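You operate a simulated robot arm through the tools that you are given. There is no shell and no other tool. Be economical: measure what you need, move in short steps, check, and stop when the job is done.

You are at the controls of a simulated two-armed robot. One attempt, no reset.

TASK
Load the yellow brush, hold the black-handled panel and seal its patch.
Fine: Sealer from the green sealer tray; rinse the brush in the blue water tray and stand it back. Spill a teaspoon at most, drop nothing, leave nothing switched on. Set down upright: yellow hand brush.

It is judged by the outcome, as a careful person would: the job done as asked, and still so three seconds after it is handed in. It fails if anything else is knocked over, pushed out of place, dropped, spilled or broken. A push-on lid holds only when it is set on centred and level and pressed home; a screw cap is set on level and turned clockwise until tight.

THE ROBOT
Two 7-joint arms with two-finger parallel grippers on one trunk, on a base that drives. Base frame: it is fixed to the floor where the robot stands at the start and does not move with it; the origin is under the middle of the robot, x ahead of it, y to its left, z up. Lengths are in mm, angles in rad, forces in N, time in s.
The left shoulder is at the start at [70, 163, 1245], the right one opposite. With the tool pointing down near the work surface each hand reaches from about 300 to 860 mm from the robot's upright axis, wherever it stands, measured 20 degrees to its own side. Places, roughly: panel with a black handle (26x13x39 cm) [500, 800, 900]; yellow hand brush (15x6x6 cm) [500, 200, 800]. Payload 3.43 kg a hand.
The TCP of each hand is the grasp point between the finger pads, 34 mm short of the fingertips. In the tool frame z runs along the fingers and y along their closing line. Largest opening 128 mm; finger width 24, thickness 12; the body of the gripper, 48 by 130 mm, starts 96 mm behind the TCP.
Orientation is that of the tool frame in the base frame, as [roll, pitch, yaw] about the fixed x, y, z axes, in that order (R = Rz(yaw) Ry(pitch) Rx(roll)). With the fingers straight down and closing along the base's y, the tool's x points along the base's -x, its y along +y and its z along -z.

THE INTERFACE
- The arms move only by the tool move_arm. It takes "left_series", "right_series" or both (then of equal length, played together; a hand with none holds still); each is a list of rows, each an object of numbers (a shift or turn left out is 0, a gripper value left out holds the last): "wx", "wy", "wz": the turn, a rotation vector about the base's x, y, z in units of 5 degrees (1.0 is 5 degrees); "tx", "ty", "tz": the shift along the base's x, y, z in units of 25 mm (1.0 is 25 mm); "claw": the closure in counts, from 0 (fully open) to 255 (shut). In form: [{"wx": .., "wy": .., "wz": .., "tx": .., "ty": .., "tz": .., "claw": ..}, ...]. A call has 1 to 12 rows; each row shifts and turns the commanded pose from where the row before left it. A call with a number of a shift or a turn outside -1 to 1 is refused whole. Each row takes 0.2 s and may step no farther than 50 mm and 0.15 rad from the row before; otherwise, or with a gripper value out of range, the whole call is refused. Where a pose cannot be reached the arm comes as near as it can. A force on the tool above 40 N (or 10 N above the force at the start of the call, whichever is more), or a blocked arm, ends the call early, and 0.2 s more pass. The fingers move at their own pace (about 153 mm/s each) and stop on an object; they squeeze with about 27 N. The grip force told is the motor's: it shows also when the fingers shut on nothing. Time passes only in rows, and 0.2 s behind the last, so rows that do not move let the fingers close. The reply holds the time, the measured pose of the TCP, the force on the tool along the base axes, the opening and the grip force, in the units named above and with some noise, with the torque about the TCP (base axes, N m) and any sound that the robot's microphone picked up.
- Cameras (640 x 400 px; columns grow to the right, rows downward): "scene" is now at [112.1, 10.7, 1453]; the picture's right is [0.36, -0.93, 0.00], its down [-0.68, -0.26, -0.68] and it looks along [0.64, 0.25, -0.73] (base axes); focal length 256 px, centre (320, 200). "left" rides on the left gripper at [76, 11, -160] in its tool frame; the picture's right is [-0.15, 0.99, 0.00], its down [-0.88, -0.13, -0.46] and it looks along [-0.45, -0.07, 0.89] (tool axes); focal length 234 px, centre (320, 200). "right" rides on the right gripper at [76, -11, -160] in its tool frame; the picture's right is [0.15, 0.99, 0.00], its down [-0.88, 0.13, -0.46] and it looks along [-0.45, 0.07, 0.89] (tool axes); focal length 234 px, centre (320, 200). There is no depth. A picture from a camera that has moved, and an enlarged one, comes with that camera's place and axes in the base frame and with its lens. The place of the scene camera against the robot may be out by one fixed shift of up to 25 mm in any direction.
- capture(camera): a new picture of that camera. No time passes.
- raise_lower(by): slides the trunk up (or, below 0, down) by that many mm; the arms and the scene camera ride with it, the base frame stays. It gives what a move gives, with no picture.
- steer(legs): drives the robot by 1 to 6 legs, each [ahead, left, turn to the left] in mm, mm and rad, along the robot's own axes; the way and the turn of a leg run together, so that a leg with both is an arc; at most 1500 mm and 3.142 rad a leg. The arms and the cameras ride along, it lands a little off, and it stops where it bumps. It gives what a move gives.
- turn_head(pan, tilt): turns the head with the scene camera to pan (to the left, within 1.501 rad either way) and tilt (down, from -0.506 to 1.204), counted from straight ahead of the robot. It gives what a move gives.
- zoom(camera, box): a new picture of the part [left, top, right, bottom] of that camera's present view, enlarged. No time passes.
- finish_job(): hands the job in; it is judged then, once.

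Work in short steps. Places have to be worked out from the pictures, the camera data and where the tool is seen: move nearer, look again, correct. Check each grasp and each placing, and mend what went wrong. You have 120 turns and 100 pictures in all, those below and enlarged ones among them. Open the grippers and draw the arms clear of the work before you hand the job in, unless the task says otherwise; then end with one line.

The tools are called after ">>>" by a JSON object that holds its "method" and its "body". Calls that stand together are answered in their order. move_arm: Moves the arms, as the interface text tells. Its arguments: {"type":"object","properties":{"left_series":{"type":"array","items":{"type":"object","properties":{"wx":{"type":"number"},"wy":{"type":"number"},"wz":{"type":"number"},"tx":{"type":"number"},"ty":{"type":"number"},"tz":{"type":"number"},"claw":{"type":"number"}}}},"right_series":{"type":"array","items":{"type":"object","properties":{"wx":{"type":"number"},"wy":{"type":"number"},"wz":{"type":"number"},"tx":{"type":"number"},"ty":{"type":"number"},"tz":{"type":"number"},"claw":{"type":"number"}}}}},"required":[]} The other tools are called the same way: raise_lower (by) slides the trunk up or down; steer (legs) drives the base; turn_head (pan, tilt) turns the head that bears the scene camera; capture (camera) takes a picture; zoom (camera, box) takes an enlarged picture of a part of a camera's view; finish_job () hands the job in.

At the start:

```text
time: 0.0
left_position: [383.2, 464.3, 1177.8]
left_ee_rot: [3.14, 0.001, -3.141]
left_force: [0.0, -0.2, 0.0]
left_ft_torque: [0.0, -0.01, 0.02]
left_opening: 128.1
left_grasp_force: 0.1
right_position: [357.5, 44.8, 1211.0]
right_ee_rot: [-3.141, 0.0, 3.141]
right_force: [0.3, 0.1, 0.8]
right_ft_torque: [0.0, 0.0, -0.01]
right_opening: 128.1
right_grasp_force: 0.0
trunk travel left (down, up): [-725.0, 215.0]
robot x, y, heading: [-0.7, 1.2, -0.003]
head pan, tilt: [0.368, 0.819]
```

scene: 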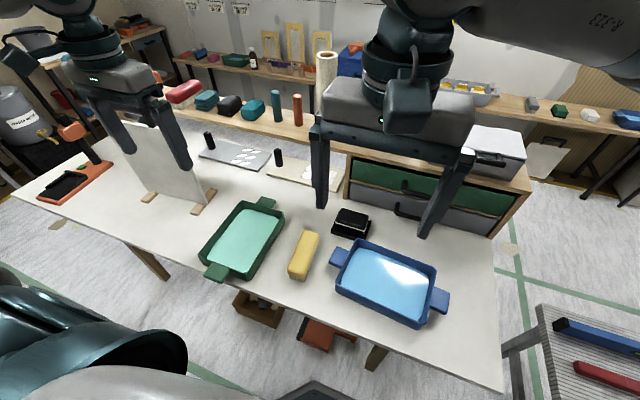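
right: 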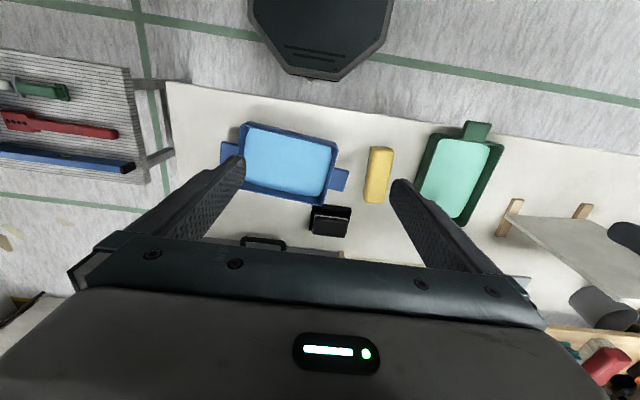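
left: 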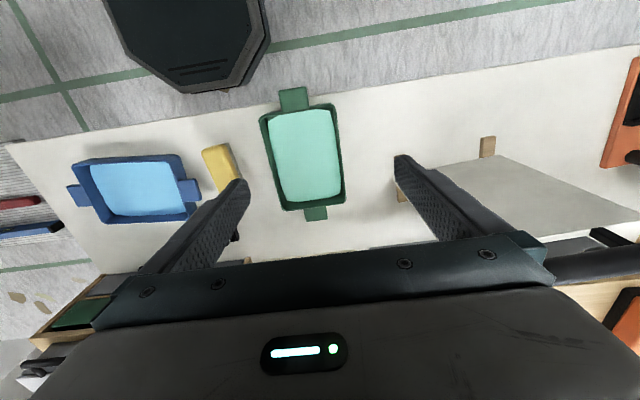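

I start by enlarging the scene to see the panel, its patch and the brush.

>>> {"method": "zoom", "body": {"camera": "scene", "box": [20, 80, 240, 220]}}

>>> {"method": "zoom", "body": {"camera": "scene", "box": [190, 120, 450, 330]}}

>>> {"method": "zoom", "body": {"camera": "left", "box": [380, 60, 640, 290]}}

```text
2.86 times, centred on (130, 150) of scene
camera zoom: at [112.1, 10.7, 1453.0], right [0.36, -0.93, 0.0], down [-0.68, -0.26, -0.68], along [0.64, 0.25, -0.73], focal length 731 px, centre (863, 343)
```

zoom: 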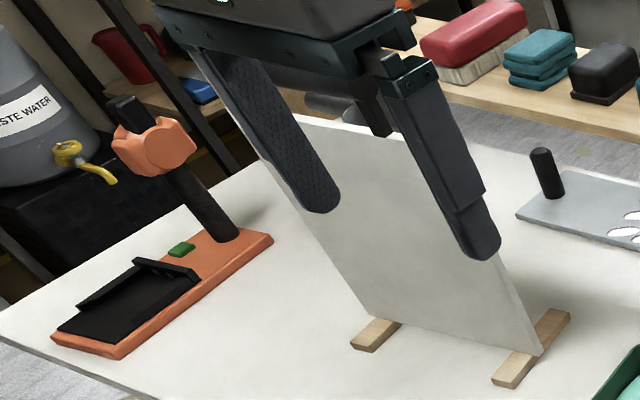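

```text
1.90 times, centred on (320, 225) of scene
camera zoom: at [112.1, 10.7, 1453.0], right [0.36, -0.93, 0.0], down [-0.68, -0.26, -0.68], along [0.64, 0.25, -0.73], focal length 487 px, centre (320, 152)
```

zoom: 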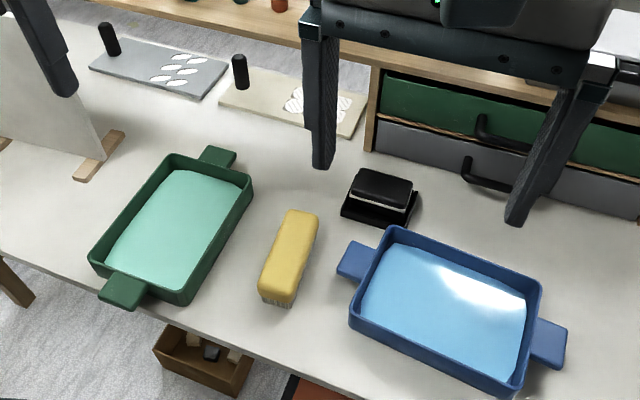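

```text
1.74 times, centred on (510, 175) of left
camera zoom: at [306.9, 474.3, 1336.5], right [0.15, 0.99, 0.0], down [0.88, -0.13, 0.46], along [0.45, -0.07, -0.89], focal length 407 px, centre (-10, 244)
```

zoom: 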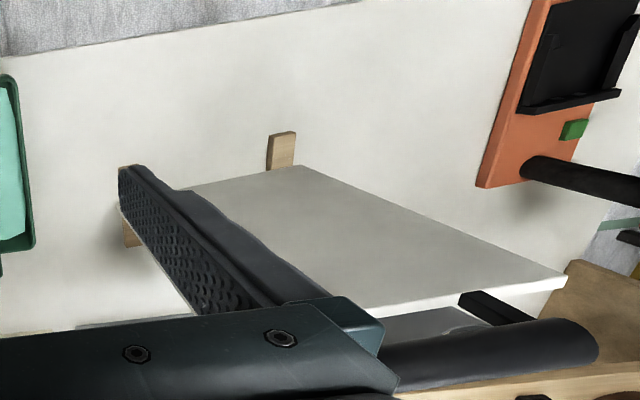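

The left hand is in front of the panel, so I swing it aside for a clear view.

>>> {"method": "move_arm", "body": {"left_series": [{"ty": 1, "tx": -0.7, "tz": 0.3}, {"ty": 1, "tx": -0.7, "tz": 0.3}, {"ty": 1, "tx": -0.7, "tz": 0.3}, {"ty": 1, "tx": -0.7, "tz": 0.3}, {"ty": 1, "tx": -0.7, "tz": 0.3}, {"ty": 1, "tx": -0.7}, {"ty": 1, "tx": -0.7}, {"ty": 1}]}}

>>> {"method": "turn_head", "body": {"pan": 0.8, "tilt": 0.7}}

>>> {"method": "capture", "body": {"camera": "scene"}}

>>> {"method": "capture", "body": {"camera": "left"}}

```text
time: 1.8
left_position: [260.8, 665.2, 1215.7]
left_ee_rot: [-3.139, -0.001, -3.141]
left_force: [0.3, 0.2, -0.3]
left_ft_torque: [-0.02, 0.05, 0.01]
left_opening: 128.3
left_grasp_force: 0.1
right_position: [358.1, 46.6, 1209.9]
right_ee_rot: [-3.141, 0.0, -3.14]
right_force: [-0.3, 0.5, -1.1]
right_ft_torque: [0.01, 0.0, -0.04]
right_opening: 128.1
right_grasp_force: 0.2
trunk travel left (down, up): [-725.0, 215.0]
robot x, y, heading: [2.9, -2.0, -0.002]
head pan, tilt: [0.368, 0.819]
```

```text
time: 2.7
left_position: [259.9, 662.5, 1216.1]
left_ee_rot: [-3.141, 0.001, -3.14]
left_force: [0.3, 0.0, -0.3]
left_ft_torque: [0.01, -0.01, -0.01]
left_opening: 127.9
left_grasp_force: 0.0
right_position: [357.7, 45.0, 1211.2]
right_ee_rot: [3.139, 0.001, 3.141]
right_force: [-0.5, 0.2, 0.5]
right_ft_torque: [0.01, 0.01, 0.02]
right_opening: 127.9
right_grasp_force: 0.0
trunk travel left (down, up): [-725.0, 215.0]
robot x, y, heading: [2.9, 1.6, 0.003]
head pan, tilt: [0.799, 0.7]
```

```text
93 pictures are left
camera scene: at [96.6, 42.6, 1462.8], right [0.72, -0.7, 0.0], down [-0.45, -0.46, -0.76], along [0.53, 0.55, -0.64], focal length 256 px, centre (320, 200)
```

scene: 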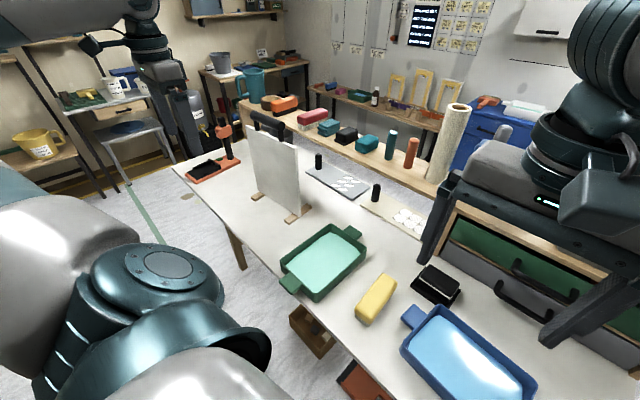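

```text
92 pictures are left
camera left: at [184.3, 674.4, 1375.0], right [0.15, 0.99, 0.0], down [0.88, -0.13, 0.46], along [0.45, -0.07, -0.89], focal length 234 px, centre (320, 200)
```

left: 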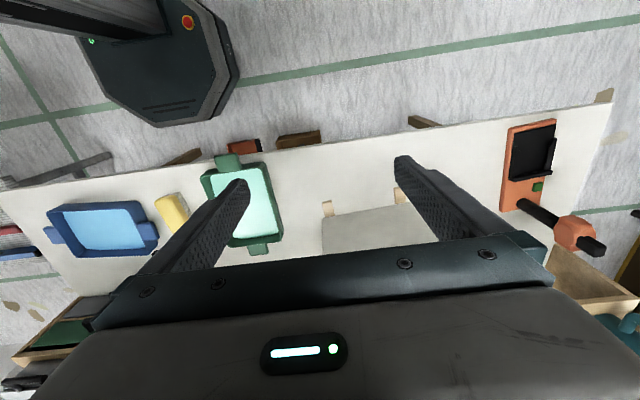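

>>> {"method": "zoom", "body": {"camera": "scene", "box": [170, 80, 340, 240]}}

```text
2.50 times, centred on (255, 160) of scene
camera zoom: at [96.6, 42.6, 1462.8], right [0.72, -0.7, 0.0], down [-0.45, -0.46, -0.76], along [0.53, 0.55, -0.64], focal length 639 px, centre (482, 300)
```

zoom: 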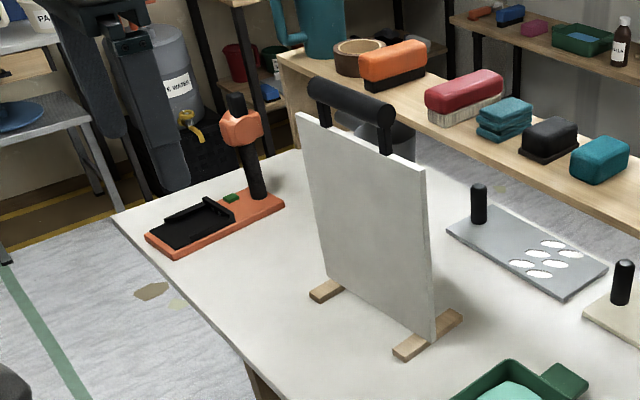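

The front face of the panel is plain, so the patch is probably on the far side. I drive left 450 mm along the table so the left hand camera can look over it.

>>> {"method": "steer", "body": {"legs": [[-30, 450, 0]]}}

>>> {"method": "turn_head", "body": {"pan": 0.45, "tilt": 0.8}}

>>> {"method": "capture", "body": {"camera": "scene"}}

```text
time: 5.4
left_position: [228.6, 1108.3, 1216.3]
left_ee_rot: [3.141, -0.001, -3.14]
left_force: [0.3, 0.0, -0.4]
left_ft_torque: [0.02, -0.03, 0.01]
left_opening: 128.0
left_grasp_force: 0.2
right_position: [327.9, 490.6, 1211.4]
right_ee_rot: [3.141, 0.0, -3.14]
right_force: [-0.3, -0.7, -0.3]
right_ft_torque: [0.0, -0.02, 0.01]
right_opening: 127.9
right_grasp_force: 0.0
trunk travel left (down, up): [-725.0, 215.0]
robot x, y, heading: [-34.2, 445.7, 0.001]
head pan, tilt: [0.799, 0.7]
```

```text
time: 6.2
left_position: [228.8, 1108.7, 1215.4]
left_ee_rot: [-3.141, 0.0, -3.138]
left_force: [-0.5, 0.2, 0.1]
left_ft_torque: [0.01, 0.03, 0.02]
left_opening: 127.9
left_grasp_force: 0.1
right_position: [326.6, 490.5, 1210.7]
right_ee_rot: [3.14, -0.001, -3.14]
right_force: [0.5, 1.6, -1.0]
right_ft_torque: [-0.01, 0.0, 0.0]
right_opening: 127.8
right_grasp_force: 0.1
trunk travel left (down, up): [-725.0, 215.0]
robot x, y, heading: [-31.8, 444.6, 0.006]
head pan, tilt: [0.45, 0.799]
```

```text
90 pictures are left
camera scene: at [79.8, 462.1, 1454.6], right [0.44, -0.9, 0.0], down [-0.64, -0.31, -0.7], along [0.63, 0.3, -0.72], focal length 256 px, centre (320, 200)
```

scene: 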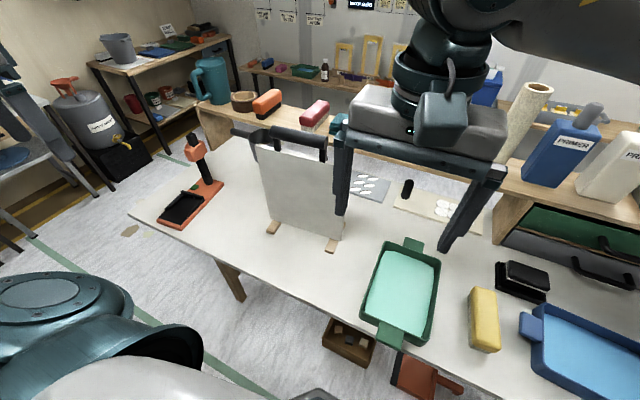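

The panel's board runs about along y near x≈530, with its bar handle on top. I move the left hand over beyond it, turning it −90° so that its camera can look at the far face.

>>> {"method": "move_arm", "body": {"left_series": [{"tz": 1, "tx": 0.5, "wz": -1}, {"tz": 1, "tx": 1, "wz": -1}, {"tz": 1, "tx": 1, "wz": -1}, {"tz": 1, "tx": 1, "wz": -1}, {"tx": 1, "wz": -1}, {"tx": 1, "wz": -1}, {"tx": 1, "wz": -1}, {"tx": 1, "wz": -1}, {"tx": 1, "wz": -1}, {"tx": 1, "wz": -1}, {"tx": 1, "wz": -1}, {"tx": 1, "wz": -1}]}}

>>> {"method": "move_arm", "body": {"left_series": [{"tx": 1, "wz": -1, "ty": -0.6}, {"tx": 1, "wz": -1, "ty": -0.6}, {"tx": 1, "wz": -1, "ty": -0.6}, {"tx": 1, "wz": -1, "ty": -0.6}, {"tx": 1, "wz": -1, "ty": -0.6}, {"tx": 1, "wz": -1, "ty": -0.6}, {"tx": 1, "ty": -0.6}, {"tx": 1, "ty": -0.6}, {"tx": 1, "ty": -0.6}, {"tx": 1, "ty": -0.6}, {"tx": 1}]}}

>>> {"method": "capture", "body": {"camera": "left"}}

```text
time: 8.8
left_position: [520.0, 1107.9, 1315.9]
left_ee_rot: [-3.14, 0.001, 2.095]
left_force: [0.2, 0.0, 0.0]
left_ft_torque: [0.0, 0.03, 0.02]
left_opening: 128.1
left_grasp_force: 0.1
right_position: [329.0, 489.6, 1211.0]
right_ee_rot: [3.139, -0.001, -3.138]
right_force: [0.6, -0.7, 0.4]
right_ft_torque: [0.01, 0.04, -0.03]
right_opening: 127.8
right_grasp_force: 0.2
trunk travel left (down, up): [-725.0, 215.0]
robot x, y, heading: [-30.7, 443.1, 0.002]
head pan, tilt: [0.45, 0.799]
```

```text
time: 11.2
left_position: [671.0, 997.6, 1304.7]
left_ee_rot: [3.139, 0.0, 1.572]
left_force: [0.3, -0.6, -0.6]
left_ft_torque: [0.01, 0.01, 0.0]
left_opening: 128.0
left_grasp_force: 0.1
left hand out of reach, approached as far as the arm can: row 6, 7, 8, 9, 10, 11
right_position: [326.9, 489.1, 1211.1]
right_ee_rot: [3.141, 0.0, -3.138]
right_force: [-1.1, -0.5, 0.5]
right_ft_torque: [0.0, 0.0, 0.01]
right_opening: 128.2
right_grasp_force: 0.1
trunk travel left (down, up): [-725.0, 215.0]
robot x, y, heading: [-31.9, 444.0, 0.005]
head pan, tilt: [0.45, 0.799]
```

```text
89 pictures are left
camera left: at [682.1, 1073.6, 1464.0], right [0.99, -0.14, 0.0], down [-0.13, -0.88, 0.46], along [-0.06, -0.45, -0.89], focal length 234 px, centre (320, 200)
```

left: 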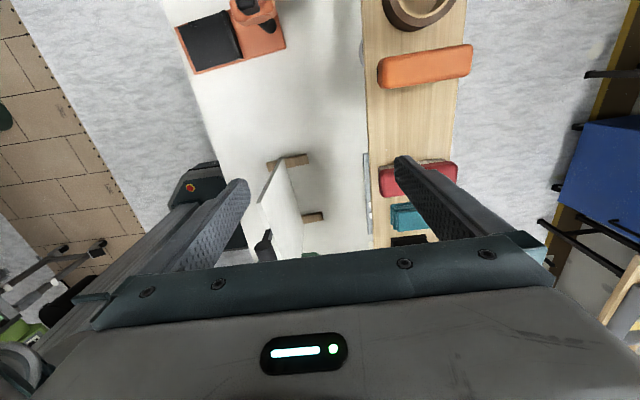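

The far face is in view; I enlarge it.

>>> {"method": "zoom", "body": {"camera": "left", "box": [220, 130, 380, 260]}}

```text
3.08 times, centred on (300, 195) of left
camera zoom: at [682.1, 1073.6, 1464.0], right [0.99, -0.14, 0.0], down [-0.13, -0.88, 0.46], along [-0.06, -0.45, -0.89], focal length 720 px, centre (382, 215)
```

zoom: 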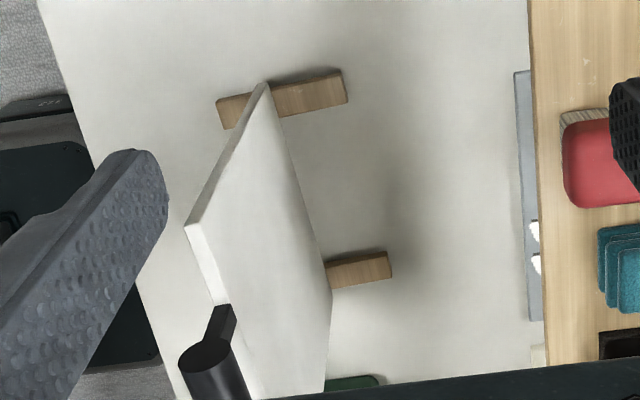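

I check the front face closely for a faint patch.

>>> {"method": "zoom", "body": {"camera": "scene", "box": [235, 110, 365, 260]}}

```text
2.67 times, centred on (300, 185) of scene
camera zoom: at [80.3, 461.4, 1454.5], right [0.44, -0.9, 0.0], down [-0.65, -0.31, -0.7], along [0.63, 0.3, -0.72], focal length 682 px, centre (373, 240)
```

zoom: 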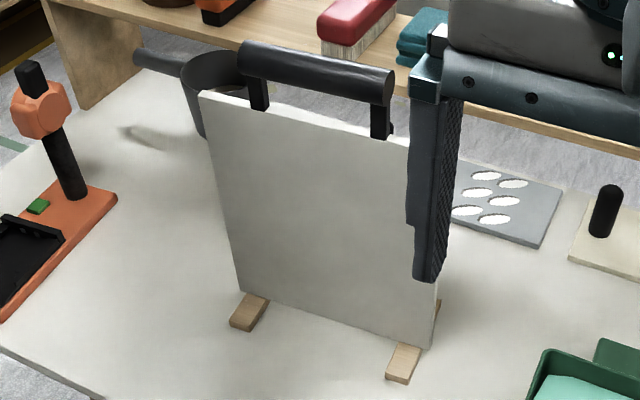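

The front looks plain. I tilt the left hand so its camera looks back at the far face more squarely.

>>> {"method": "move_arm", "body": {"left_series": [{"wy": 1, "ty": -0.4}, {"wy": 1, "ty": -0.4}, {"wy": 1, "ty": -0.4}, {"wy": 1, "ty": -0.4}, {"wy": 1, "ty": -0.4}, {"wy": 1, "ty": -0.4}, {"wy": 1, "ty": -0.4}, {"wy": 1, "ty": -0.4}]}}

>>> {"method": "capture", "body": {"camera": "left"}}

```text
time: 13.0
left_position: [522.5, 898.4, 1212.3]
left_ee_rot: [-2.445, -0.001, 1.573]
left_force: [-0.3, -0.4, -1.1]
left_ft_torque: [0.0, -0.01, 0.01]
left_opening: 128.2
left_grasp_force: 0.0
left hand out of reach, approached as far as the arm can: row 1, 2, 3, 4, 5, 6, 7, 8
right_position: [326.5, 489.5, 1212.1]
right_ee_rot: [3.139, -0.001, -3.14]
right_force: [0.1, 0.2, -0.6]
right_ft_torque: [0.0, -0.01, -0.01]
right_opening: 128.1
right_grasp_force: 0.0
trunk travel left (down, up): [-725.0, 215.0]
robot x, y, heading: [-29.6, 446.5, 0.003]
head pan, tilt: [0.45, 0.799]
```

```text
86 pictures are left
camera left: at [632.9, 974.0, 1326.7], right [0.76, -0.14, -0.63], down [0.2, -0.88, 0.43], along [-0.62, -0.45, -0.64], focal length 234 px, centre (320, 200)
```

left: 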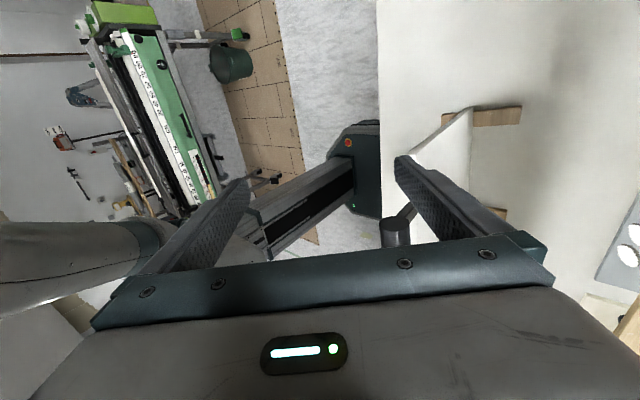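

Still grazing. I check the front from the right hand's camera first.

>>> {"method": "capture", "body": {"camera": "right"}}

>>> {"method": "zoom", "body": {"camera": "left", "box": [400, 90, 540, 240]}}

```text
85 pictures are left
camera right: at [250.8, 478.6, 1370.9], right [-0.15, 0.99, 0.0], down [0.88, 0.13, 0.46], along [0.45, 0.07, -0.89], focal length 234 px, centre (320, 200)
```

right: 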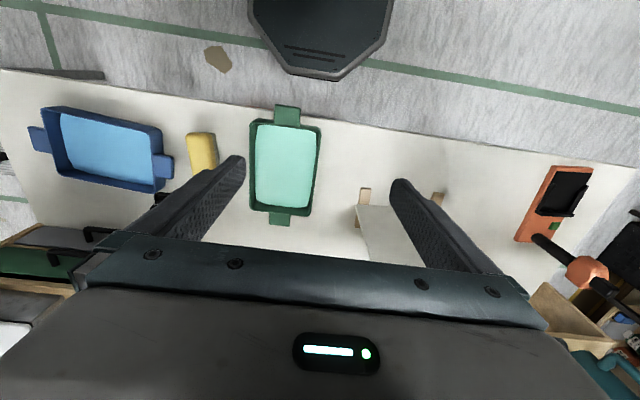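

```text
2.67 times, centred on (470, 165) of left
camera zoom: at [632.9, 974.0, 1326.7], right [0.76, -0.14, -0.63], down [0.2, -0.88, 0.43], along [-0.62, -0.45, -0.64], focal length 624 px, centre (-80, 293)
```

zoom: 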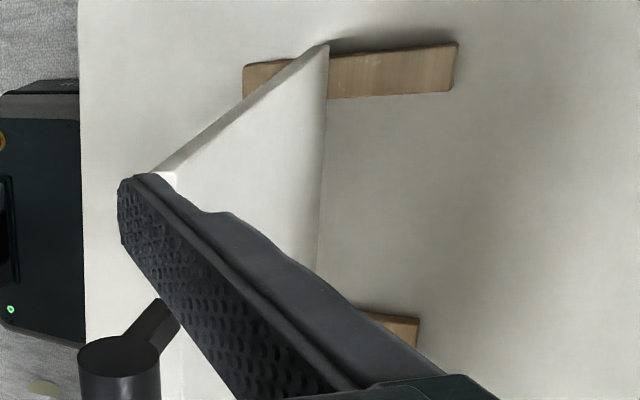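

I untilt the hand, then yaw it fully to 180° and place it beyond the panel so the camera looks straight back at the far face.

>>> {"method": "move_arm", "body": {"left_series": [{"wy": -1, "tz": 1}, {"wy": -1, "tz": 1}, {"wy": -1, "tz": 1}, {"wy": -1, "tz": 1}, {"wy": -1}, {"wy": -1}, {"wy": -1}, {"wy": -1}]}}

```text
time: 14.8
left_position: [522.1, 899.6, 1310.7]
left_ee_rot: [3.14, 0.0, 1.573]
left_force: [-0.8, 0.6, 0.1]
left_ft_torque: [-0.04, -0.01, 0.02]
left_opening: 128.2
left_grasp_force: 0.1
right_position: [327.5, 490.8, 1211.4]
right_ee_rot: [-3.141, -0.001, -3.138]
right_force: [-0.8, 0.1, -1.2]
right_ft_torque: [0.0, 0.02, 0.0]
right_opening: 128.1
right_grasp_force: 0.1
trunk travel left (down, up): [-725.0, 215.0]
robot x, y, heading: [-28.3, 440.7, -0.002]
head pan, tilt: [0.45, 0.799]
```

>>> {"method": "move_arm", "body": {"left_series": [{"wz": -1, "tx": 0.8, "ty": -0.5, "tz": 0.4}, {"wz": -1, "tx": 0.8, "ty": -0.5, "tz": 0.4}, {"wz": -1, "tx": 0.8, "ty": -0.5, "tz": 0.4}, {"wz": -1, "tx": 0.8, "ty": -0.5}, {"wz": -1, "tx": 0.8, "ty": -0.5}, {"wz": -1, "tx": 0.8, "ty": -0.5}, {"wz": -1, "tx": 0.8, "ty": -0.5}, {"wz": -1, "tx": 0.8, "ty": -0.5}, {"wz": -1, "tx": 0.8, "ty": -0.5}, {"wz": -1, "tx": 0.8, "ty": -0.5}, {"wz": -1, "tx": 0.8, "ty": -0.5}, {"wz": -1, "tx": 0.8, "ty": -0.5}]}}

>>> {"method": "move_arm", "body": {"left_series": [{"wz": -1}, {"wz": -1}, {"wz": -1}, {"wz": -1}, {"wz": -1}, {"wz": -1}]}}

>>> {"method": "capture", "body": {"camera": "left"}}

```text
time: 17.4
left_position: [675.8, 810.8, 1312.6]
left_ee_rot: [3.141, 0.0, 0.525]
left_force: [-0.1, 0.3, 0.0]
left_ft_torque: [0.01, 0.04, -0.02]
left_opening: 128.2
left_grasp_force: 0.0
left hand out of reach, approached as far as the arm can: row 7, 8, 9, 10, 11, 12
right_position: [326.3, 489.5, 1210.7]
right_ee_rot: [3.14, 0.002, -3.14]
right_force: [0.2, 0.0, -0.3]
right_ft_torque: [0.0, -0.04, 0.04]
right_opening: 128.2
right_grasp_force: 0.1
trunk travel left (down, up): [-725.0, 215.0]
robot x, y, heading: [-29.1, 440.4, 0.003]
head pan, tilt: [0.45, 0.799]
```

```text
time: 18.8
left_position: [675.7, 810.8, 1312.1]
left_ee_rot: [-3.142, 0.001, 0.0]
left_force: [-1.2, -0.2, 0.7]
left_ft_torque: [0.0, -0.01, -0.04]
left_opening: 128.2
left_grasp_force: 0.1
right_position: [326.7, 490.4, 1211.4]
right_ee_rot: [3.139, 0.0, -3.14]
right_force: [-0.4, 0.2, 0.3]
right_ft_torque: [0.0, -0.02, 0.02]
right_opening: 127.9
right_grasp_force: 0.0
trunk travel left (down, up): [-725.0, 215.0]
robot x, y, heading: [-29.9, 445.4, 0.004]
head pan, tilt: [0.45, 0.799]
```

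```text
83 pictures are left
camera left: at [750.9, 799.9, 1471.4], right [-0.15, -0.99, 0.0], down [-0.88, 0.13, 0.46], along [-0.45, 0.07, -0.89], focal length 234 px, centre (320, 200)
```

left: 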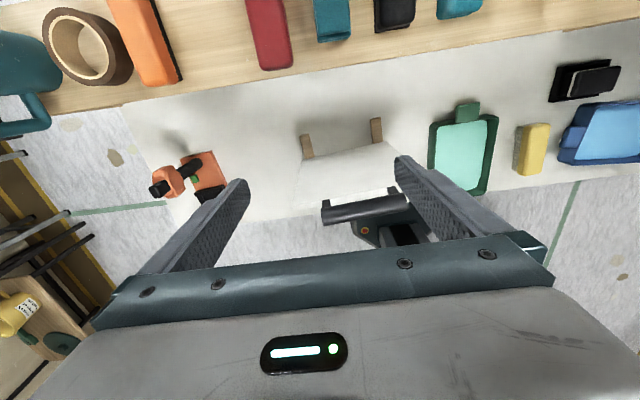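

>>> {"method": "zoom", "body": {"camera": "left", "box": [285, 105, 425, 225]}}

```text
3.33 times, centred on (355, 165) of left
camera zoom: at [750.9, 799.9, 1471.4], right [-0.15, -0.99, 0.0], down [-0.88, 0.13, 0.46], along [-0.45, 0.07, -0.89], focal length 781 px, centre (203, 317)
```

zoom: 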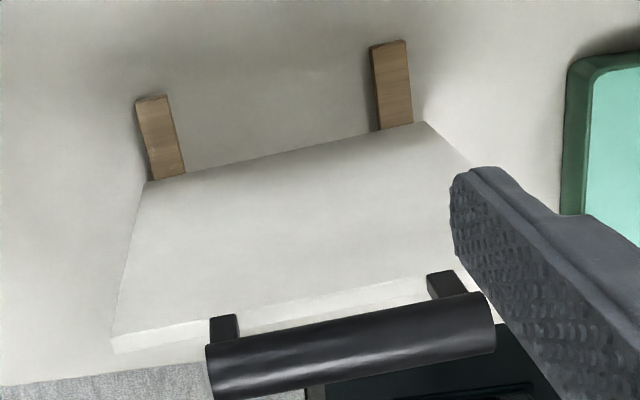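

The far face shows nothing either. I bring the right hand in front, tilted, for a closer square view of the front face.

>>> {"method": "move_arm", "body": {"right_series": [{"wy": -1, "ty": 1}, {"wy": -1, "ty": 1}, {"wy": -1, "ty": 1}, {"wy": -1, "ty": 1}, {"wy": -1, "ty": 1}, {"wy": -1, "ty": 1}, {"ty": 1}, {"ty": 1}, {"ty": 1}]}}

>>> {"method": "capture", "body": {"camera": "right"}}

```text
time: 20.7
left_position: [672.5, 815.7, 1311.3]
left_ee_rot: [3.139, 0.001, 0.005]
left_force: [1.0, 0.8, 0.2]
left_ft_torque: [-0.01, 0.0, 0.01]
left_opening: 128.2
left_grasp_force: 0.2
right_position: [327.2, 691.7, 1210.6]
right_ee_rot: [-3.128, 0.525, -3.134]
right_force: [4.2, -7.2, 1.7]
right_ft_torque: [0.88, 0.6, 0.38]
right_opening: 127.7
right_grasp_force: 0.1
trunk travel left (down, up): [-725.0, 215.0]
robot x, y, heading: [-32.9, 441.9, -0.003]
head pan, tilt: [0.45, 0.799]
stopped in row 9 (right hand): the force on the tool passed its limit (the readings are from after the stop); the commanded pose is now the measured one
```

```text
81 pictures are left
camera right: at [181.0, 681.4, 1311.0], right [-0.13, 0.99, -0.09], down [0.53, 0.14, 0.83], along [0.84, 0.06, -0.55], focal length 234 px, centre (320, 200)
```

right: 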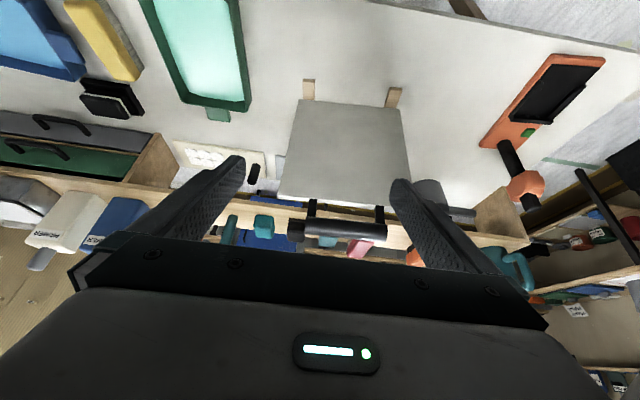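

The hands' arms touched lightly, so I go no further that way. I enlarge the panel front from here.

>>> {"method": "zoom", "body": {"camera": "right", "box": [265, 70, 425, 220]}}

```text
2.67 times, centred on (345, 145) of right
camera zoom: at [181.0, 681.4, 1311.0], right [-0.13, 0.99, -0.09], down [0.53, 0.14, 0.83], along [0.84, 0.06, -0.55], focal length 624 px, centre (253, 347)
```

zoom: 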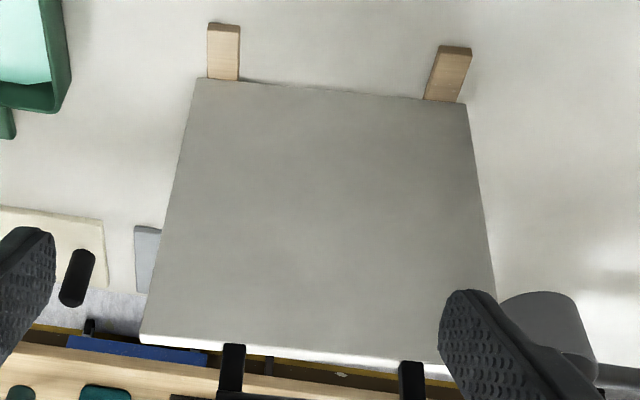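

I enlarge further on both faces to find a faint patch outline.

>>> {"method": "zoom", "body": {"camera": "right", "box": [300, 85, 390, 205]}}

>>> {"method": "zoom", "body": {"camera": "left", "box": [300, 130, 400, 215]}}

```text
3.33 times, centred on (345, 145) of right
camera zoom: at [181.0, 681.4, 1311.0], right [-0.13, 0.99, -0.09], down [0.53, 0.14, 0.83], along [0.84, 0.06, -0.55], focal length 781 px, centre (237, 383)
```

zoom: 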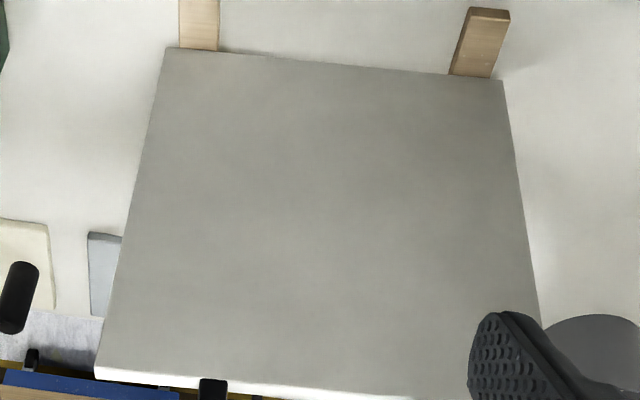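

```text
4.71 times, centred on (350, 172) of left
camera zoom: at [749.7, 804.6, 1470.9], right [-0.14, -0.99, 0.0], down [-0.88, 0.13, 0.46], along [-0.45, 0.06, -0.89], focal length 1102 px, centre (179, 329)
```

zoom: 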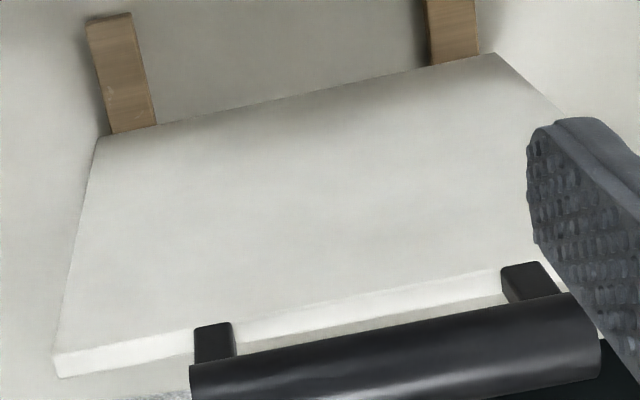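

Both faces are even-toned: the panel body (back, edges) is off-white while the whole front, though on the lit side, is grey, so I take the front face as the patch area. I draw the right hand back clear of the left arm.

>>> {"method": "move_arm", "body": {"right_series": [{"ty": -1}, {"ty": -1}, {"ty": -1}, {"ty": -1}, {"ty": -1}, {"ty": -1}, {"ty": -1}, {"ty": -1}, {"ty": -1, "wy": 1}, {"ty": -1, "wy": 1}, {"wy": 1}, {"wy": 1}]}}

>>> {"method": "move_arm", "body": {"left_series": [{"wz": 1, "tx": -0.4, "ty": -0.3}, {"wz": 1, "tx": -0.4, "ty": -0.3}, {"wz": 1, "tx": -0.4, "ty": -0.3}, {"wz": 1, "tx": -0.4, "ty": -0.2}, {"wz": 1, "tx": -0.4, "ty": -0.2}, {"wz": 1, "tx": -0.4, "ty": -0.2}, {"wz": 1, "tx": -0.4, "ty": -0.2}, {"wz": 1, "tx": -0.4, "ty": -0.2}, {"wz": 1, "tx": -0.4, "ty": -0.2}, {"wz": 1, "tx": -0.4}, {"wz": 1, "tx": -0.4}, {"wz": 1, "tx": -0.4}]}}

>>> {"method": "move_arm", "body": {"left_series": [{"wz": 1}, {"wz": 1}, {"wz": 1}, {"wz": 1}, {"wz": 1}, {"wz": 1}]}}

>>> {"method": "capture", "body": {"camera": "left"}}

>>> {"method": "capture", "body": {"camera": "scene"}}

```text
time: 23.3
left_position: [675.5, 812.7, 1311.8]
left_ee_rot: [3.138, 0.001, 0.006]
left_force: [-0.6, -0.1, -1.0]
left_ft_torque: [0.04, 0.02, -0.03]
left_opening: 128.2
left_grasp_force: 0.1
right_position: [328.4, 439.2, 1210.9]
right_ee_rot: [-3.129, 0.174, -3.134]
right_force: [-0.2, 0.1, 0.0]
right_ft_torque: [0.03, 0.02, 0.05]
right_opening: 128.2
right_grasp_force: 0.0
trunk travel left (down, up): [-725.0, 215.0]
robot x, y, heading: [-29.2, 445.4, -0.003]
head pan, tilt: [0.45, 0.799]
```

```text
time: 25.9
left_position: [554.0, 762.0, 1313.0]
left_ee_rot: [3.138, 0.0, 1.053]
left_force: [0.2, 0.6, 0.5]
left_ft_torque: [-0.02, -0.02, 0.0]
left_opening: 127.9
left_grasp_force: 0.2
right_position: [327.2, 439.4, 1211.2]
right_ee_rot: [-3.131, 0.177, -3.134]
right_force: [0.4, 0.5, -0.3]
right_ft_torque: [0.02, 0.0, 0.02]
right_opening: 128.2
right_grasp_force: 0.0
trunk travel left (down, up): [-725.0, 215.0]
robot x, y, heading: [-31.0, 442.6, 0.003]
head pan, tilt: [0.45, 0.799]
```

```text
time: 27.3
left_position: [555.5, 762.7, 1310.9]
left_ee_rot: [3.14, 0.0, 1.577]
left_force: [0.3, 0.7, -0.2]
left_ft_torque: [0.01, 0.0, -0.02]
left_opening: 128.0
left_grasp_force: 0.1
right_position: [327.1, 438.4, 1211.1]
right_ee_rot: [-3.131, 0.177, -3.135]
right_force: [0.1, -0.5, 1.4]
right_ft_torque: [-0.01, -0.01, 0.02]
right_opening: 128.1
right_grasp_force: 0.0
trunk travel left (down, up): [-725.0, 215.0]
robot x, y, heading: [-32.1, 442.0, 0.004]
head pan, tilt: [0.45, 0.799]
```

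```text
77 pictures are left
camera left: at [565.1, 836.9, 1471.0], right [0.99, -0.14, 0.0], down [-0.12, -0.88, 0.46], along [-0.06, -0.45, -0.89], focal length 234 px, centre (320, 200)
```

left: 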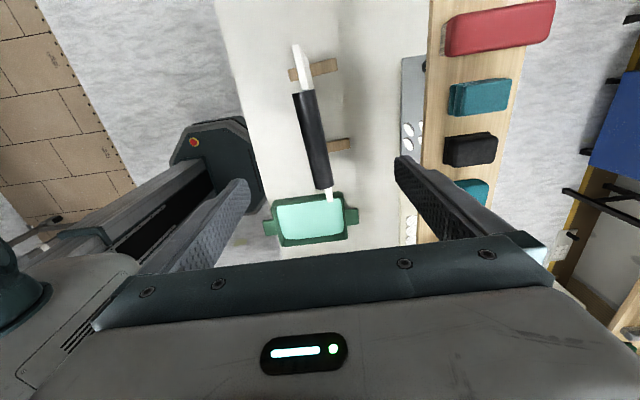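

```text
76 pictures are left
camera scene: at [80.0, 461.5, 1454.5], right [0.44, -0.9, 0.0], down [-0.65, -0.31, -0.7], along [0.63, 0.3, -0.72], focal length 256 px, centre (320, 200)
```

scene: 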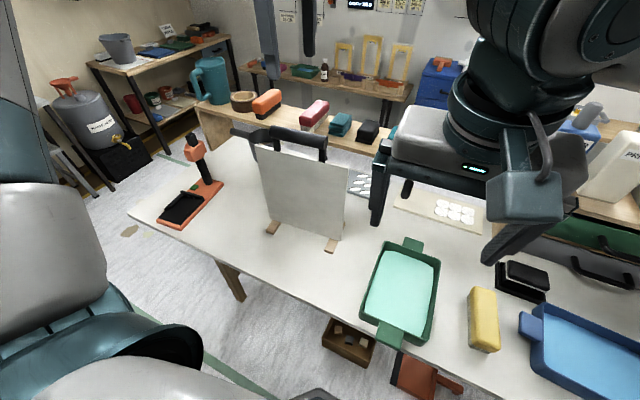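

The left hand is over the handle (bar centre ≈ (546, 759, 1134), panel turned ≈4°). Now I turn the right hand 180° so its camera will ride on top when the brush points forward at the panel.

>>> {"method": "move_arm", "body": {"right_series": [{"wy": 1}, {"wy": 1}, {"wz": 1}, {"wz": 1}, {"wz": 1}, {"wz": 1}, {"wz": 1}, {"wz": 1}, {"wz": 1}, {"wz": 1}, {"wz": 1}, {"wz": 1}]}}

>>> {"method": "move_arm", "body": {"right_series": [{"wz": 1}, {"wz": 1}, {"wz": 1}, {"wz": 1}, {"wz": 1}, {"wz": 1}, {"wz": 1}, {"wz": 1}, {"wz": 1}, {"wz": 1}, {"wz": 1}, {"wz": 1}]}}

>>> {"method": "move_arm", "body": {"right_series": [{"wz": 1}, {"wz": 1}, {"wz": 1}, {"wz": 1}, {"wz": 1}, {"wz": 1}, {"wz": 1}, {"wz": 1}, {"wz": 1}, {"wz": 1}, {"wz": 1}, {"wz": 1}]}}

>>> {"method": "move_arm", "body": {"right_series": [{"wz": 1}, {"wz": 1}, {"wz": 0.1}]}}

```text
time: 29.9
left_position: [553.9, 761.6, 1311.1]
left_ee_rot: [3.137, -0.001, 1.576]
left_force: [-0.4, -0.2, 0.2]
left_ft_torque: [-0.01, -0.03, -0.01]
left_opening: 128.2
left_grasp_force: 0.1
right_position: [328.1, 440.8, 1211.1]
right_ee_rot: [-3.133, 0.002, -2.261]
right_force: [0.3, -0.4, -0.1]
right_ft_torque: [0.01, 0.01, 0.0]
right_opening: 127.8
right_grasp_force: 0.0
trunk travel left (down, up): [-725.0, 215.0]
robot x, y, heading: [-30.2, 444.3, 0.002]
head pan, tilt: [0.45, 0.799]
```

```text
time: 32.5
left_position: [554.3, 762.1, 1312.3]
left_ee_rot: [3.141, 0.0, 1.576]
left_force: [-0.1, 0.3, -0.2]
left_ft_torque: [-0.01, 0.01, -0.02]
left_opening: 128.2
left_grasp_force: 0.1
right_position: [328.3, 441.1, 1210.7]
right_ee_rot: [-3.132, 0.001, -1.213]
right_force: [0.3, 1.0, 0.5]
right_ft_torque: [0.0, 0.02, 0.03]
right_opening: 127.9
right_grasp_force: 0.0
trunk travel left (down, up): [-725.0, 215.0]
robot x, y, heading: [-32.8, 445.5, 0.0]
head pan, tilt: [0.45, 0.799]
```

```text
time: 34.9
left_position: [553.6, 762.0, 1312.1]
left_ee_rot: [3.14, 0.002, 1.575]
left_force: [0.8, 0.6, -0.7]
left_ft_torque: [0.02, -0.01, 0.01]
left_opening: 128.0
left_grasp_force: 0.0
right_position: [156.9, 425.6, 1202.0]
right_ee_rot: [-3.13, -0.013, -0.281]
right_force: [21.3, -2.6, -0.8]
right_ft_torque: [0.32, 2.8, 0.21]
right_opening: 127.9
right_grasp_force: 0.0
right hand out of reach, approached as far as the arm can: row 2, 3, 4, 5, 6, 7, 8, 9, 10, 11, 12
trunk travel left (down, up): [-725.0, 215.0]
robot x, y, heading: [-30.5, 449.3, 0.007]
head pan, tilt: [0.45, 0.799]
stopped in row 12 (right hand): the force on the tool passed its limit (the readings are from after the stop); the commanded pose is now the measured one
```

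```text
time: 35.2
left_position: [555.6, 760.8, 1312.1]
left_ee_rot: [3.141, 0.001, 1.575]
left_force: [0.1, 0.0, 0.3]
left_ft_torque: [0.01, -0.01, -0.01]
left_opening: 127.9
left_grasp_force: 0.0
right_position: [158.3, 424.9, 1201.2]
right_ee_rot: [-3.128, -0.019, -0.284]
right_force: [14.2, -1.2, -0.1]
right_ft_torque: [0.12, 1.85, 0.12]
right_opening: 128.2
right_grasp_force: 0.1
right hand out of reach, approached as far as the arm can: row 1
trunk travel left (down, up): [-725.0, 215.0]
robot x, y, heading: [-30.8, 446.2, 0.001]
head pan, tilt: [0.45, 0.799]
stopped in row 1 (right hand): the force on the tool passed its limit (the readings are from after the stop); the commanded pose is now the measured one
```

The arm folded against the body; I move it forward and to the right to free it.

>>> {"method": "move_arm", "body": {"right_series": [{"tx": 1}, {"tx": 1}, {"tx": 1}, {"tx": 1, "ty": -1}, {"tx": 1, "ty": -1}, {"tx": 1, "ty": -1}, {"tx": 1, "ty": -1}, {"tx": 1, "ty": -1}, {"tx": 1, "ty": -1}, {"tx": 1, "ty": -1}, {"ty": -1}, {"ty": -1}]}}

>>> {"method": "move_arm", "body": {"right_series": [{"wz": 1}, {"wz": 1}, {"wz": 1}, {"wz": 0.3}]}}

>>> {"method": "capture", "body": {"camera": "right"}}

```text
time: 36.9
left_position: [555.1, 759.7, 1311.9]
left_ee_rot: [3.141, -0.001, 1.575]
left_force: [0.1, 0.1, -0.4]
left_ft_torque: [0.0, -0.05, 0.0]
left_opening: 128.2
left_grasp_force: 0.0
right_position: [167.0, 349.2, 1261.4]
right_ee_rot: [-3.114, -0.016, -0.288]
right_force: [18.0, 33.4, 13.1]
right_ft_torque: [-1.14, 0.23, 1.0]
right_opening: 106.7
right_grasp_force: 0.0
right hand out of reach, approached as far as the arm can: row 1, 2, 3, 4, 5, 6, 7, 8
trunk travel left (down, up): [-725.0, 215.0]
robot x, y, heading: [-30.3, 441.4, -0.002]
head pan, tilt: [0.45, 0.799]
stopped in row 8 (right hand): the force on the tool passed its limit (the readings are from after the stop); the commanded pose is now the measured one
```

```text
time: 37.2
left_position: [554.5, 763.7, 1311.1]
left_ee_rot: [3.138, 0.002, 1.577]
left_force: [0.4, -0.4, 0.1]
left_ft_torque: [-0.03, -0.02, 0.02]
left_opening: 128.0
left_grasp_force: 0.0
right_position: [161.7, 353.0, 1261.8]
right_ee_rot: [-3.11, -0.01, -0.25]
right_force: [16.0, 39.5, 8.8]
right_ft_torque: [-0.92, 0.17, 1.01]
right_opening: 103.7
right_grasp_force: 0.0
right hand out of reach, approached as far as the arm can: row 1
trunk travel left (down, up): [-725.0, 215.0]
robot x, y, heading: [-29.5, 441.6, 0.001]
head pan, tilt: [0.45, 0.799]
stopped in row 1 (right hand): the force on the tool passed its limit (the readings are from after the stop); the commanded pose is now the measured one
```

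```text
75 pictures are left
camera right: at [233.7, 341.5, 1423.3], right [-0.1, -0.99, -0.03], down [-0.89, 0.08, 0.44], along [-0.44, 0.07, -0.9], focal length 234 px, centre (320, 200)
```

right: 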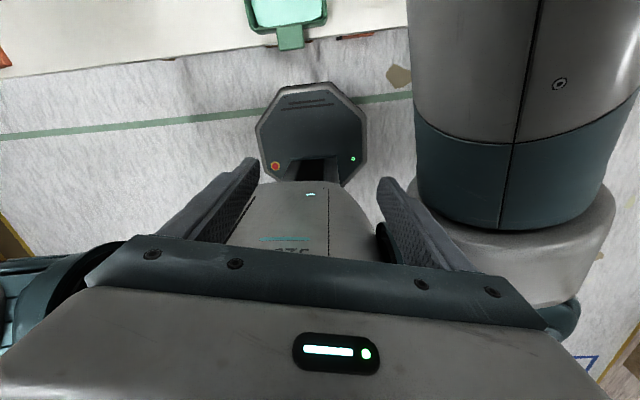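

The hand's finger touches its own upper arm. I reverse: shift +y, then turn back.

>>> {"method": "move_arm", "body": {"right_series": [{"ty": 0.6, "tx": 0.2}, {"ty": 0.6, "tx": 0.2}, {"ty": 0.6, "tx": 0.2}, {"wz": -1, "tx": 0.3}, {"wz": -1, "tx": 0.3}, {"wz": -1, "tx": 0.4}, {"wz": -1, "tx": 0.4}, {"wz": -1, "tx": 0.4}, {"wz": -1, "tx": 0.4}]}}

```text
time: 39.2
left_position: [555.0, 762.9, 1313.2]
left_ee_rot: [-3.141, 0.002, 1.577]
left_force: [0.4, -0.2, 0.2]
left_ft_torque: [0.05, -0.02, 0.0]
left_opening: 128.1
left_grasp_force: 0.0
right_position: [207.9, 388.5, 1257.1]
right_ee_rot: [-3.112, -0.009, -0.774]
right_force: [0.1, 0.1, -1.3]
right_ft_torque: [0.02, 0.04, -0.04]
right_opening: 128.1
right_grasp_force: 0.0
right hand out of reach, approached as far as the arm can: row 1, 2, 3
trunk travel left (down, up): [-725.0, 215.0]
robot x, y, heading: [-29.9, 443.1, -0.003]
head pan, tilt: [0.45, 0.799]
```

Free again. I turn back further while moving forward and out to the right, where there is more room to turn.

>>> {"method": "move_arm", "body": {"right_series": [{"wz": -1, "tx": 0.8}, {"wz": -1, "tx": 0.8}, {"wz": -1, "tx": 0.8}, {"wz": -1, "tx": 0.8}, {"wz": -1, "tx": 0.8}, {"wz": -1, "tx": 1}, {"tx": 1, "ty": -0.5}, {"tx": 1, "ty": -0.7}, {"tx": 1, "ty": -0.8}, {"tx": 1, "ty": -0.8}, {"tx": 1, "ty": -0.8}, {"tx": 1, "ty": -0.8}]}}

>>> {"method": "move_arm", "body": {"right_series": [{"wz": 1, "tx": 1, "ty": -0.5}, {"wz": 1, "tx": 1, "ty": -0.5}, {"wz": 1, "tx": 0.7}, {"wz": 1}, {"wz": 1}, {"wz": 1}, {"wz": 1}, {"wz": 1}, {"wz": 1}, {"wz": 1}, {"wz": 1}, {"wz": 1}]}}

```text
time: 41.8
left_position: [554.4, 762.1, 1311.7]
left_ee_rot: [3.14, 0.003, 1.578]
left_force: [-0.1, 0.6, -0.2]
left_ft_torque: [0.03, 0.01, 0.0]
left_opening: 128.0
left_grasp_force: 0.0
right_position: [348.7, 342.7, 1237.5]
right_ee_rot: [-3.111, -0.01, -1.298]
right_force: [-0.3, -0.5, 0.3]
right_ft_torque: [0.03, -0.01, 0.0]
right_opening: 128.3
right_grasp_force: 0.0
right hand out of reach, approached as far as the arm can: row 7, 8, 9, 10, 11, 12
trunk travel left (down, up): [-725.0, 215.0]
robot x, y, heading: [-28.6, 443.2, 0.002]
head pan, tilt: [0.45, 0.799]
```

```text
time: 44.4
left_position: [552.0, 763.4, 1310.9]
left_ee_rot: [3.139, 0.001, 1.578]
left_force: [-1.0, 1.3, -0.3]
left_ft_torque: [-0.04, -0.01, -0.02]
left_opening: 128.0
left_grasp_force: 0.1
right_position: [157.3, 385.9, 1241.5]
right_ee_rot: [-3.113, -0.011, -0.25]
right_force: [-0.6, -0.2, 0.8]
right_ft_torque: [-0.04, 0.01, -0.02]
right_opening: 127.9
right_grasp_force: 0.1
right hand out of reach, approached as far as the arm can: row 1, 2, 3, 4, 5, 6, 7, 8, 9, 10, 11, 12
trunk travel left (down, up): [-725.0, 215.0]
robot x, y, heading: [-32.7, 441.3, 0.005]
head pan, tilt: [0.45, 0.799]
```

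That turning direction runs into joint limits. I go back to the default yaw instead; an off‑centre grasp of the brush will give the needed clearance.

>>> {"method": "move_arm", "body": {"right_series": [{"wz": -1}, {"wz": -1, "tx": 0.3}, {"wz": -1, "tx": 0.3}, {"wz": -1, "tx": 0.3}, {"wz": -1, "tx": 0.3}, {"wz": -1, "tx": 0.5}, {"wz": -1, "tx": 0.5}, {"wz": -1, "tx": 0.5}, {"wz": -1, "tx": 0.5}, {"wz": -1, "tx": 0.6}, {"wz": -1, "tx": 0.6}, {"wz": -1, "tx": 0.6}]}}

>>> {"method": "move_arm", "body": {"right_series": [{"wz": -1, "tx": 0.5}, {"wz": -1, "tx": 0.5}, {"wz": -1, "tx": 0.5}, {"wz": -1, "tx": 0.5}, {"wz": -1, "tx": 0.5}, {"wz": -1, "tx": 0.3}, {"wz": -1, "tx": 0.3}, {"wz": -1}, {"wz": -1}, {"wz": -1}, {"wz": -1}, {"wz": -1}]}}

>>> {"method": "move_arm", "body": {"right_series": [{"wz": -1}, {"wz": -1}, {"wz": -1}, {"wz": -1}, {"wz": -1}, {"wz": -1}, {"wz": -1}, {"wz": -1}, {"wz": -1}, {"wz": -0.2}]}}

```text
time: 47.0
left_position: [554.5, 760.6, 1311.5]
left_ee_rot: [3.14, 0.0, 1.577]
left_force: [0.2, 0.2, -0.2]
left_ft_torque: [0.01, 0.02, -0.02]
left_opening: 127.8
left_grasp_force: 0.0
right_position: [284.3, 384.6, 1241.8]
right_ee_rot: [-3.114, -0.01, -1.296]
right_force: [0.2, 0.6, 0.1]
right_ft_torque: [0.04, -0.01, 0.03]
right_opening: 128.2
right_grasp_force: 0.0
trunk travel left (down, up): [-725.0, 215.0]
robot x, y, heading: [-31.9, 443.7, 0.004]
head pan, tilt: [0.45, 0.799]
```

```text
time: 49.6
left_position: [554.1, 761.6, 1311.2]
left_ee_rot: [3.141, 0.0, 1.578]
left_force: [0.0, -0.6, -0.3]
left_ft_torque: [-0.04, 0.02, -0.01]
left_opening: 128.1
left_grasp_force: 0.1
right_position: [361.5, 385.4, 1241.3]
right_ee_rot: [-3.115, -0.013, -2.344]
right_force: [0.1, -0.3, 0.1]
right_ft_torque: [-0.03, -0.01, 0.04]
right_opening: 128.1
right_grasp_force: 0.0
trunk travel left (down, up): [-725.0, 215.0]
robot x, y, heading: [-30.5, 440.7, 0.006]
head pan, tilt: [0.45, 0.799]
```

```text
time: 51.8
left_position: [554.0, 760.6, 1312.9]
left_ee_rot: [3.141, 0.0, 1.578]
left_force: [-0.5, 0.2, 0.1]
left_ft_torque: [-0.02, -0.01, -0.01]
left_opening: 127.9
left_grasp_force: 0.0
right_position: [360.3, 385.1, 1242.5]
right_ee_rot: [-3.113, -0.013, 3.137]
right_force: [0.1, 0.8, 0.3]
right_ft_torque: [0.01, -0.05, 0.0]
right_opening: 127.7
right_grasp_force: 0.1
trunk travel left (down, up): [-725.0, 215.0]
robot x, y, heading: [-30.9, 443.8, 0.005]
head pan, tilt: [0.45, 0.799]
```

Now a dry reach test: I pitch the right hand so the fingers point at the panel, low and still well in front of it.

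>>> {"method": "move_arm", "body": {"right_series": [{"wy": -1, "tz": -0.8}, {"wy": -1, "tz": -0.8}, {"wy": -1, "tz": -0.8}, {"wy": -1, "tz": -0.8}, {"wy": -1, "tz": -0.8}, {"wy": -1, "tz": -0.8}, {"wy": -1, "tz": -0.8}, {"wy": -1, "tz": -0.8}, {"wy": -1, "tz": -0.8}, {"wy": -1, "tz": -0.8}, {"wy": -1, "tz": -0.8}, {"wy": -1, "tz": -0.8}]}}

>>> {"method": "move_arm", "body": {"right_series": [{"wy": -1, "ty": 1}, {"wy": -1, "ty": 1}, {"wy": -1, "ty": 1}, {"wy": -1, "ty": 1}, {"wy": -1, "ty": 1}, {"wy": -1, "ty": 1}, {"ty": 1, "tx": 0.5}, {"ty": 1, "tx": 0.5}, {"ty": 1, "tx": 0.5}, {"ty": 1, "tx": 0.5}]}}

>>> {"method": "capture", "body": {"camera": "scene"}}

```text
time: 54.4
left_position: [553.4, 763.9, 1311.5]
left_ee_rot: [3.141, 0.002, 1.578]
left_force: [0.2, -0.3, -0.5]
left_ft_torque: [-0.04, -0.01, 0.03]
left_opening: 128.2
left_grasp_force: 0.1
right_position: [413.1, 440.7, 1014.6]
right_ee_rot: [-3.119, 1.037, 3.136]
right_force: [0.8, 0.6, -0.8]
right_ft_torque: [-0.02, 0.04, 0.02]
right_opening: 128.2
right_grasp_force: 0.0
right hand out of reach, approached as far as the arm can: row 6, 7, 8, 9, 10
trunk travel left (down, up): [-725.0, 215.0]
robot x, y, heading: [-27.7, 442.1, 0.001]
head pan, tilt: [0.45, 0.799]
```

```text
time: 56.6
left_position: [554.8, 762.0, 1311.2]
left_ee_rot: [3.14, 0.003, 1.576]
left_force: [0.6, 0.1, 0.1]
left_ft_torque: [0.0, 0.02, 0.0]
left_opening: 127.6
left_grasp_force: 0.0
right_position: [584.5, 667.1, 1045.2]
right_ee_rot: [2.935, 1.558, 2.908]
right_force: [-0.3, -0.2, -0.1]
right_ft_torque: [-0.08, 0.04, 0.04]
right_opening: 127.7
right_grasp_force: 0.1
right hand out of reach, approached as far as the arm can: row 3, 4, 5, 6
trunk travel left (down, up): [-725.0, 215.0]
robot x, y, heading: [-28.7, 442.7, -0.003]
head pan, tilt: [0.45, 0.799]
```

```text
74 pictures are left
camera scene: at [80.2, 462.2, 1454.5], right [0.44, -0.9, 0.0], down [-0.65, -0.31, -0.7], along [0.63, 0.3, -0.72], focal length 256 px, centre (320, 200)
```

scene: 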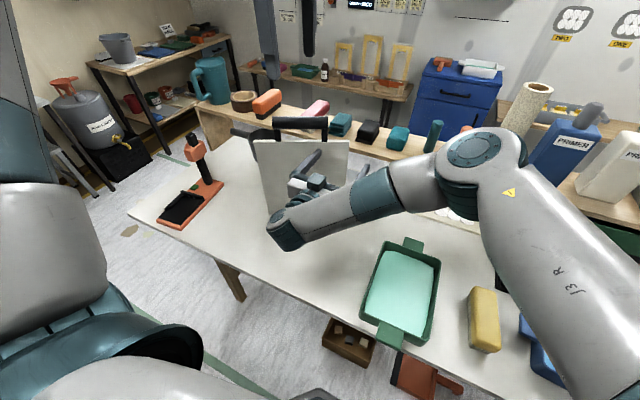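

The IK wandered forward unexpectedly — the hand is at x≈585, at the panel. I look closely before moving.

>>> {"method": "zoom", "body": {"camera": "scene", "box": [225, 100, 375, 260]}}

>>> {"method": "capture", "body": {"camera": "left"}}

>>> {"method": "capture", "body": {"camera": "right"}}

```text
2.50 times, centred on (300, 180) of scene
camera zoom: at [80.2, 462.2, 1454.5], right [0.44, -0.9, 0.0], down [-0.65, -0.31, -0.7], along [0.63, 0.3, -0.72], focal length 639 px, centre (370, 250)
```

zoom: 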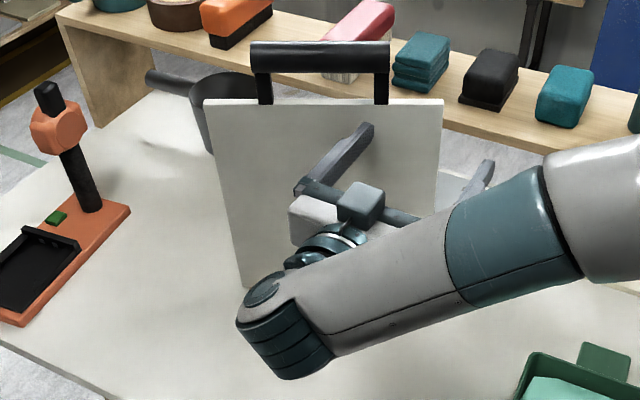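

```text
72 pictures are left
camera left: at [565.2, 837.8, 1470.8], right [0.99, -0.14, 0.0], down [-0.13, -0.88, 0.46], along [-0.06, -0.45, -0.89], focal length 234 px, centre (320, 200)
```

left: 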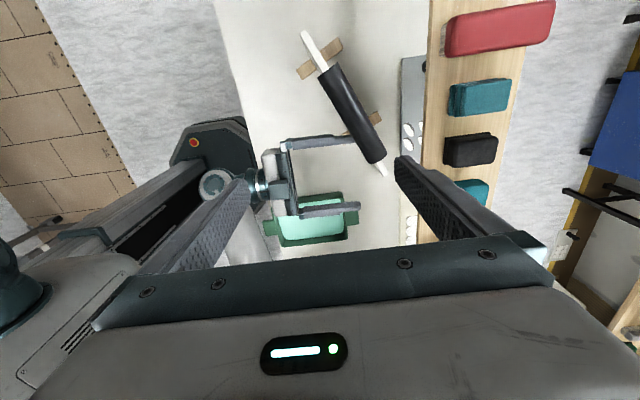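

```text
71 pictures are left
camera right: at [423.2, 661.0, 971.2], right [0.03, 0.99, -0.14], down [-0.44, 0.14, 0.89], along [0.9, 0.04, 0.44], focal length 234 px, centre (320, 200)
```

right: 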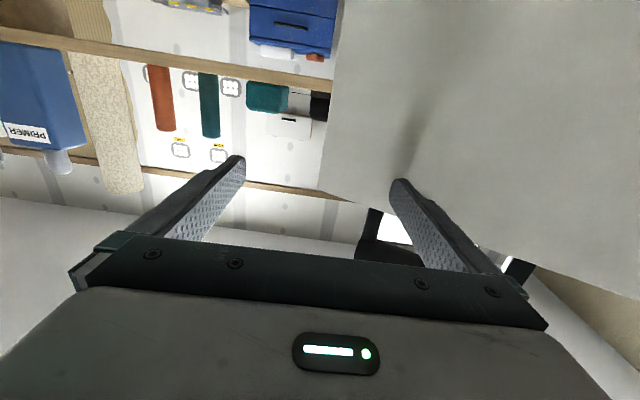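

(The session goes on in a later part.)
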